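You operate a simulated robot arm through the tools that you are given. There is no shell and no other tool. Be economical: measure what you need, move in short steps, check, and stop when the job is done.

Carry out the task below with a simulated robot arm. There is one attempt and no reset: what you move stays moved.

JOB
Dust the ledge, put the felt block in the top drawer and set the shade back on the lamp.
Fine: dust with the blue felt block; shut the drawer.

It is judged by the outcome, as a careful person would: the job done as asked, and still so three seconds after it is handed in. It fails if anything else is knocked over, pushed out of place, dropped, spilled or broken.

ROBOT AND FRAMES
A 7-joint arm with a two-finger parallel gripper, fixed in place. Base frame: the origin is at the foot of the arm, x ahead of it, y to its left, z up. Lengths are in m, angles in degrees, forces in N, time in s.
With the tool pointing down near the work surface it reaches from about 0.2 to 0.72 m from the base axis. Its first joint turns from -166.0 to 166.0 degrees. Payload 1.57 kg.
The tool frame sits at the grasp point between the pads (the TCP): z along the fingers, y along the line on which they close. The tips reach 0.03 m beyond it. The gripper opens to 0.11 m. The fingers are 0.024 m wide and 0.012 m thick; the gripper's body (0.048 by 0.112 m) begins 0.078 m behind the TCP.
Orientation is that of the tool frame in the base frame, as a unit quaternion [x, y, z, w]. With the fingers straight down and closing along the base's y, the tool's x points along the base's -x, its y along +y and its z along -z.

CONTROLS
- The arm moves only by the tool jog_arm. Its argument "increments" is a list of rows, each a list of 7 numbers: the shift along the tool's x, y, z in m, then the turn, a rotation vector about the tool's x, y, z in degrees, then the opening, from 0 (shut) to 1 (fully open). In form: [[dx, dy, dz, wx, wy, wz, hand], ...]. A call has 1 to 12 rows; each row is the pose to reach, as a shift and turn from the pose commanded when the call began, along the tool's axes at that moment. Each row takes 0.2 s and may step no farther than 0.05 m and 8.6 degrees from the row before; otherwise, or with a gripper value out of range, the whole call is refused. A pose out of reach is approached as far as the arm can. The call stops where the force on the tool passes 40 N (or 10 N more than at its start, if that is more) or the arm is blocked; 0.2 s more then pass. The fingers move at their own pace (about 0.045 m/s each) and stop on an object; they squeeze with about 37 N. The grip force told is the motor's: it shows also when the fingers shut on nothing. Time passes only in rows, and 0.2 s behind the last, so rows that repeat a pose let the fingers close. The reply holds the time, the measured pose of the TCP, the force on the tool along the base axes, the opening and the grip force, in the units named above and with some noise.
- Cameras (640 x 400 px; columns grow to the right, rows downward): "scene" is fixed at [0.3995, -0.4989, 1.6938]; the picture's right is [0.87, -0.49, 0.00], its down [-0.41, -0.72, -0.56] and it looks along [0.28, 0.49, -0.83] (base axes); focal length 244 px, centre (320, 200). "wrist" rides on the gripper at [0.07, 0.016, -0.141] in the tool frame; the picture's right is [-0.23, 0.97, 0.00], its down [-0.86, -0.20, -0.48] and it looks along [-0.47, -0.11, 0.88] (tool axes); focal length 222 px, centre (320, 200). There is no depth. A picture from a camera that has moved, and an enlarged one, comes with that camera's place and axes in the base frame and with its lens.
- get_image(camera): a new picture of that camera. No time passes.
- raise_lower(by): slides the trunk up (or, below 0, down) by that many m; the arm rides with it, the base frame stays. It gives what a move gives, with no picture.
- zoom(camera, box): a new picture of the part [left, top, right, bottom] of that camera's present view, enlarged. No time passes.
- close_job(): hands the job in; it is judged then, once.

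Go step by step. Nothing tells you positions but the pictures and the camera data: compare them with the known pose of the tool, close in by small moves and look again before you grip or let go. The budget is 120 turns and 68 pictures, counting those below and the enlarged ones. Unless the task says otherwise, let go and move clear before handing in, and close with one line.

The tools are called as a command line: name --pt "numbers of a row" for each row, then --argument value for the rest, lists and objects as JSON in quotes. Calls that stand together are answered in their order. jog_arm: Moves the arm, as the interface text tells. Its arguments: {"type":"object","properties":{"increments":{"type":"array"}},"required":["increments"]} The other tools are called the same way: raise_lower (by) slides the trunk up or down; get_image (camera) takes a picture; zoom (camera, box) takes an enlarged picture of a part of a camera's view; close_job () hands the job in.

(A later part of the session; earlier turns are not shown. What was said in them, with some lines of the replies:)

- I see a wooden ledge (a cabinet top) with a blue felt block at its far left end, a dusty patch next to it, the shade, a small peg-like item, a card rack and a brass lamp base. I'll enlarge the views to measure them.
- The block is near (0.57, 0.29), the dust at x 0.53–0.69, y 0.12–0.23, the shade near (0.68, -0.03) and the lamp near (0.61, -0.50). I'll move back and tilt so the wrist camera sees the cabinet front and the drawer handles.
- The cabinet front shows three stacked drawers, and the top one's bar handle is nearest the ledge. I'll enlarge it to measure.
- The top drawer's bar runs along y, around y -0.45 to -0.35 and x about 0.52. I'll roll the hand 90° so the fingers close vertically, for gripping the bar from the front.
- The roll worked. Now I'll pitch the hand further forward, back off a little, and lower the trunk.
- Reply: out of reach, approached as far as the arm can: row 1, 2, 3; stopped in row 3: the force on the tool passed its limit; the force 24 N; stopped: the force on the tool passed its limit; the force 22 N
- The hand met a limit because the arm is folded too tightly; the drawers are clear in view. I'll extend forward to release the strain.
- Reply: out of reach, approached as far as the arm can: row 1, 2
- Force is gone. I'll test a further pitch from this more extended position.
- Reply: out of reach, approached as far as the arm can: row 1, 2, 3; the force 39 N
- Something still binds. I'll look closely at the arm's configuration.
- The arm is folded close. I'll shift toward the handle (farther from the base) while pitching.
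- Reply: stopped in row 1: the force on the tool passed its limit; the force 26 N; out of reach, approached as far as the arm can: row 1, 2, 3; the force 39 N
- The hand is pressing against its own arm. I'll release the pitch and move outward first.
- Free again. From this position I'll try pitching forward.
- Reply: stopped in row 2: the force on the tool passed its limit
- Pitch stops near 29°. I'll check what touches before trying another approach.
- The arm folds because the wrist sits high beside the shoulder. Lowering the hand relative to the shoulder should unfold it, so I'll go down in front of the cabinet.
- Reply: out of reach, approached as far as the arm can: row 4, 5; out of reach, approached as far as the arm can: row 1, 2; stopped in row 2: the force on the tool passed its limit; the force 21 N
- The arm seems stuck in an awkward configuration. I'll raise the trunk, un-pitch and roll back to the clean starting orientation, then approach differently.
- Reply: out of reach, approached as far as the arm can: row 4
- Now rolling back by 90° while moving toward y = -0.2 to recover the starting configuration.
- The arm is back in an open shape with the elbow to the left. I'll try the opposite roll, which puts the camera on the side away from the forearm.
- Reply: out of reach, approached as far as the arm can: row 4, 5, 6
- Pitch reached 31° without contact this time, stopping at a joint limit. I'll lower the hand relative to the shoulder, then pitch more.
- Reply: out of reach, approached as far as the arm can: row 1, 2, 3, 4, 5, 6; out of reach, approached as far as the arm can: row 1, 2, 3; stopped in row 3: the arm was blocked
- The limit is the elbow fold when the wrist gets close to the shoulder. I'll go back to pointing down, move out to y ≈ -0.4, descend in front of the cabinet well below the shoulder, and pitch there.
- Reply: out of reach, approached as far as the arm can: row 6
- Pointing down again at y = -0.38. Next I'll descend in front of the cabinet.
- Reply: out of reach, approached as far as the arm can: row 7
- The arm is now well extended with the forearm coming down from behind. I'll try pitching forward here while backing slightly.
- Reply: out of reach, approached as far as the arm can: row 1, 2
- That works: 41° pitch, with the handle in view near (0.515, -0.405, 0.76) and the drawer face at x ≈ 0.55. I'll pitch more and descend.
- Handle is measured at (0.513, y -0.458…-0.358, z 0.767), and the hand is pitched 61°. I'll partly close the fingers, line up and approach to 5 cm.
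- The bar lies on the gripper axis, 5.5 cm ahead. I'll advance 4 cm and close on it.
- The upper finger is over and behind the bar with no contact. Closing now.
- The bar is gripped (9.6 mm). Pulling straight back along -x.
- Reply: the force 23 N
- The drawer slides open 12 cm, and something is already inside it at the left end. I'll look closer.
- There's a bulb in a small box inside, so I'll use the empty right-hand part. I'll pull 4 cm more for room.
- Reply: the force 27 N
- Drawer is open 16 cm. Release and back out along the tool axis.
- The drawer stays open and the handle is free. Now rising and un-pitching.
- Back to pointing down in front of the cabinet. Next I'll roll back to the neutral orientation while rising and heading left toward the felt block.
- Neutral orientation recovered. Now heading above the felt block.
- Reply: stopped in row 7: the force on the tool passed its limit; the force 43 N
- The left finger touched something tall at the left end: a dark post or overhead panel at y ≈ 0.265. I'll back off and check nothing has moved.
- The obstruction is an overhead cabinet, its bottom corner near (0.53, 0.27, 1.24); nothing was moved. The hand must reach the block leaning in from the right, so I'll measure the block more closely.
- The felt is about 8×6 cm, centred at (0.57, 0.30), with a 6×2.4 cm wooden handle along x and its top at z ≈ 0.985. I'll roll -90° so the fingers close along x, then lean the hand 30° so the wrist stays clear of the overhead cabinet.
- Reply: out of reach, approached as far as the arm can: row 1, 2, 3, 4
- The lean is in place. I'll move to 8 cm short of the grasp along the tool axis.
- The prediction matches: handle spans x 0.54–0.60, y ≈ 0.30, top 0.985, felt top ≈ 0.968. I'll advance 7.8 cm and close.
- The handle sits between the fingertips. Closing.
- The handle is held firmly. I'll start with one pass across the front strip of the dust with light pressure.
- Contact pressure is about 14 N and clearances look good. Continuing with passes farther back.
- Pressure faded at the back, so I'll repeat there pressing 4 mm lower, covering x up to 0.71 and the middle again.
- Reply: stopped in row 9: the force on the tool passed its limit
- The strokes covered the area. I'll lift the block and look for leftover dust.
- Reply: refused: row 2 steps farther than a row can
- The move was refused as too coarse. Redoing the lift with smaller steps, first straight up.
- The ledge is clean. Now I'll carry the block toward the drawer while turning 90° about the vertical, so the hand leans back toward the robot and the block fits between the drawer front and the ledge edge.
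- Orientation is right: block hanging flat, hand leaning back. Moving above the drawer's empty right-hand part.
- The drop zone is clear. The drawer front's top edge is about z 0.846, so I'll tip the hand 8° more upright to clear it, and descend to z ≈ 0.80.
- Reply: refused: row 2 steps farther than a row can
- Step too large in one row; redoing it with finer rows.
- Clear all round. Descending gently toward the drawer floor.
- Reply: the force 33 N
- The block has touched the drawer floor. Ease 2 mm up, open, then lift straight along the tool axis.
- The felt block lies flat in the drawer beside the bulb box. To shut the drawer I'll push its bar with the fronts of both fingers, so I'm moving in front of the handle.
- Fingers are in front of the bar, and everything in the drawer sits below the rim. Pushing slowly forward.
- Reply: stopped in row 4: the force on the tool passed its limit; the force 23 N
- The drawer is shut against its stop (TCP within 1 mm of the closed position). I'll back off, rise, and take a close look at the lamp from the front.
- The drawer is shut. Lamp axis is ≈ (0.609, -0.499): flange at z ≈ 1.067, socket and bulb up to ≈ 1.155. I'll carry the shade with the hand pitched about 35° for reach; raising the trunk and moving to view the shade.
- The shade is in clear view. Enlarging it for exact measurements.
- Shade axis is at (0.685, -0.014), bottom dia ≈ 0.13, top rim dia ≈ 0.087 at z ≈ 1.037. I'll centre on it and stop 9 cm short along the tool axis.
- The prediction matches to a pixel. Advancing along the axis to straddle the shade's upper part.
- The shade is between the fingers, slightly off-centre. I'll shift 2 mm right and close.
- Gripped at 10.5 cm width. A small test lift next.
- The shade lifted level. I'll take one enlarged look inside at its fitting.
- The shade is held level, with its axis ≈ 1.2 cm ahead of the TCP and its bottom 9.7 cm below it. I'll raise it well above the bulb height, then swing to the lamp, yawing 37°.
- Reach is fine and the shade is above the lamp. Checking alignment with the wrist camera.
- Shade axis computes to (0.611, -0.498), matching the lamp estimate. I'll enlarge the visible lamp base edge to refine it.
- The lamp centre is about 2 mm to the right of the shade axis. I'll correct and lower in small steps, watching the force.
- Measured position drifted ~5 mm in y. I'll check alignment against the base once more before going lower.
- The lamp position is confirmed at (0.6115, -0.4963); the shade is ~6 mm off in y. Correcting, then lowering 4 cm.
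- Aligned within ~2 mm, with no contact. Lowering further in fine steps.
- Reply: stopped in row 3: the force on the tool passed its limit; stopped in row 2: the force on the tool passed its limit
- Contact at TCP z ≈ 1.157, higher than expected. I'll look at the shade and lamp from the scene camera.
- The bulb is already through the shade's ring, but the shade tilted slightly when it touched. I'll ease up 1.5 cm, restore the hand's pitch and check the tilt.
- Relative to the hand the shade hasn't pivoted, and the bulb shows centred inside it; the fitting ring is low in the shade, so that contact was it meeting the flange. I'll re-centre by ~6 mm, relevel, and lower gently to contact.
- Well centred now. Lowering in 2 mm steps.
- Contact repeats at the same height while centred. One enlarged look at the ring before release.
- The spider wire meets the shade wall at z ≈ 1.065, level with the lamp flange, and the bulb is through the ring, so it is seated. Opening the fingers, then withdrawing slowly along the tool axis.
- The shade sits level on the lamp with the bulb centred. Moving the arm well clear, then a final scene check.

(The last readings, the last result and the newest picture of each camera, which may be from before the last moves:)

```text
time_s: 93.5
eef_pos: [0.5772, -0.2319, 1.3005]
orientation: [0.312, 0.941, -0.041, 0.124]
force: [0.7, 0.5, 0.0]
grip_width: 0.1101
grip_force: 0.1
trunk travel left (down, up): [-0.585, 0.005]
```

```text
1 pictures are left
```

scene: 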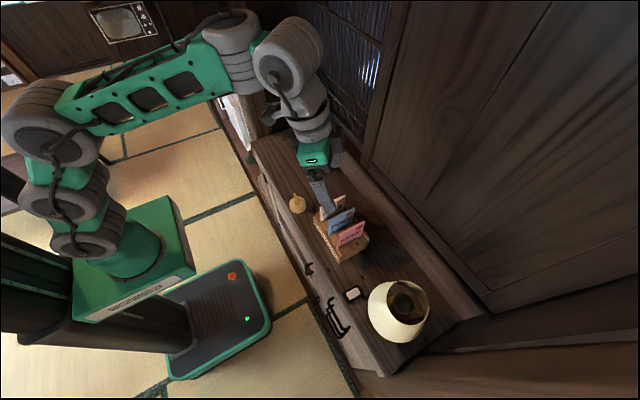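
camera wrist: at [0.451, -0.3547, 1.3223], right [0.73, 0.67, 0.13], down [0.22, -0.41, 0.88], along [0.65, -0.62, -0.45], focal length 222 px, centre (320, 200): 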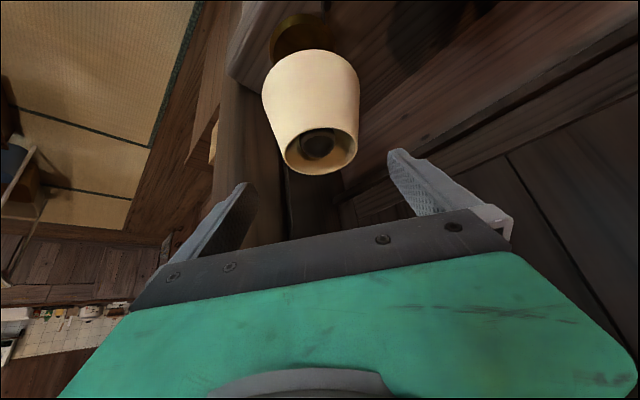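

The ledge is clean, the drawer is shut with the felt block inside, the shade is on the lamp, and the arm is clear with nothing else disturbed. Handing in.

close_job

```text
The job is handed in.
```

I dusted the ledge with the blue felt block, put the block in the top drawer and shut it, and set the shade back on the lamp; a finger bumped the overhead cabinet once, but nothing moved.
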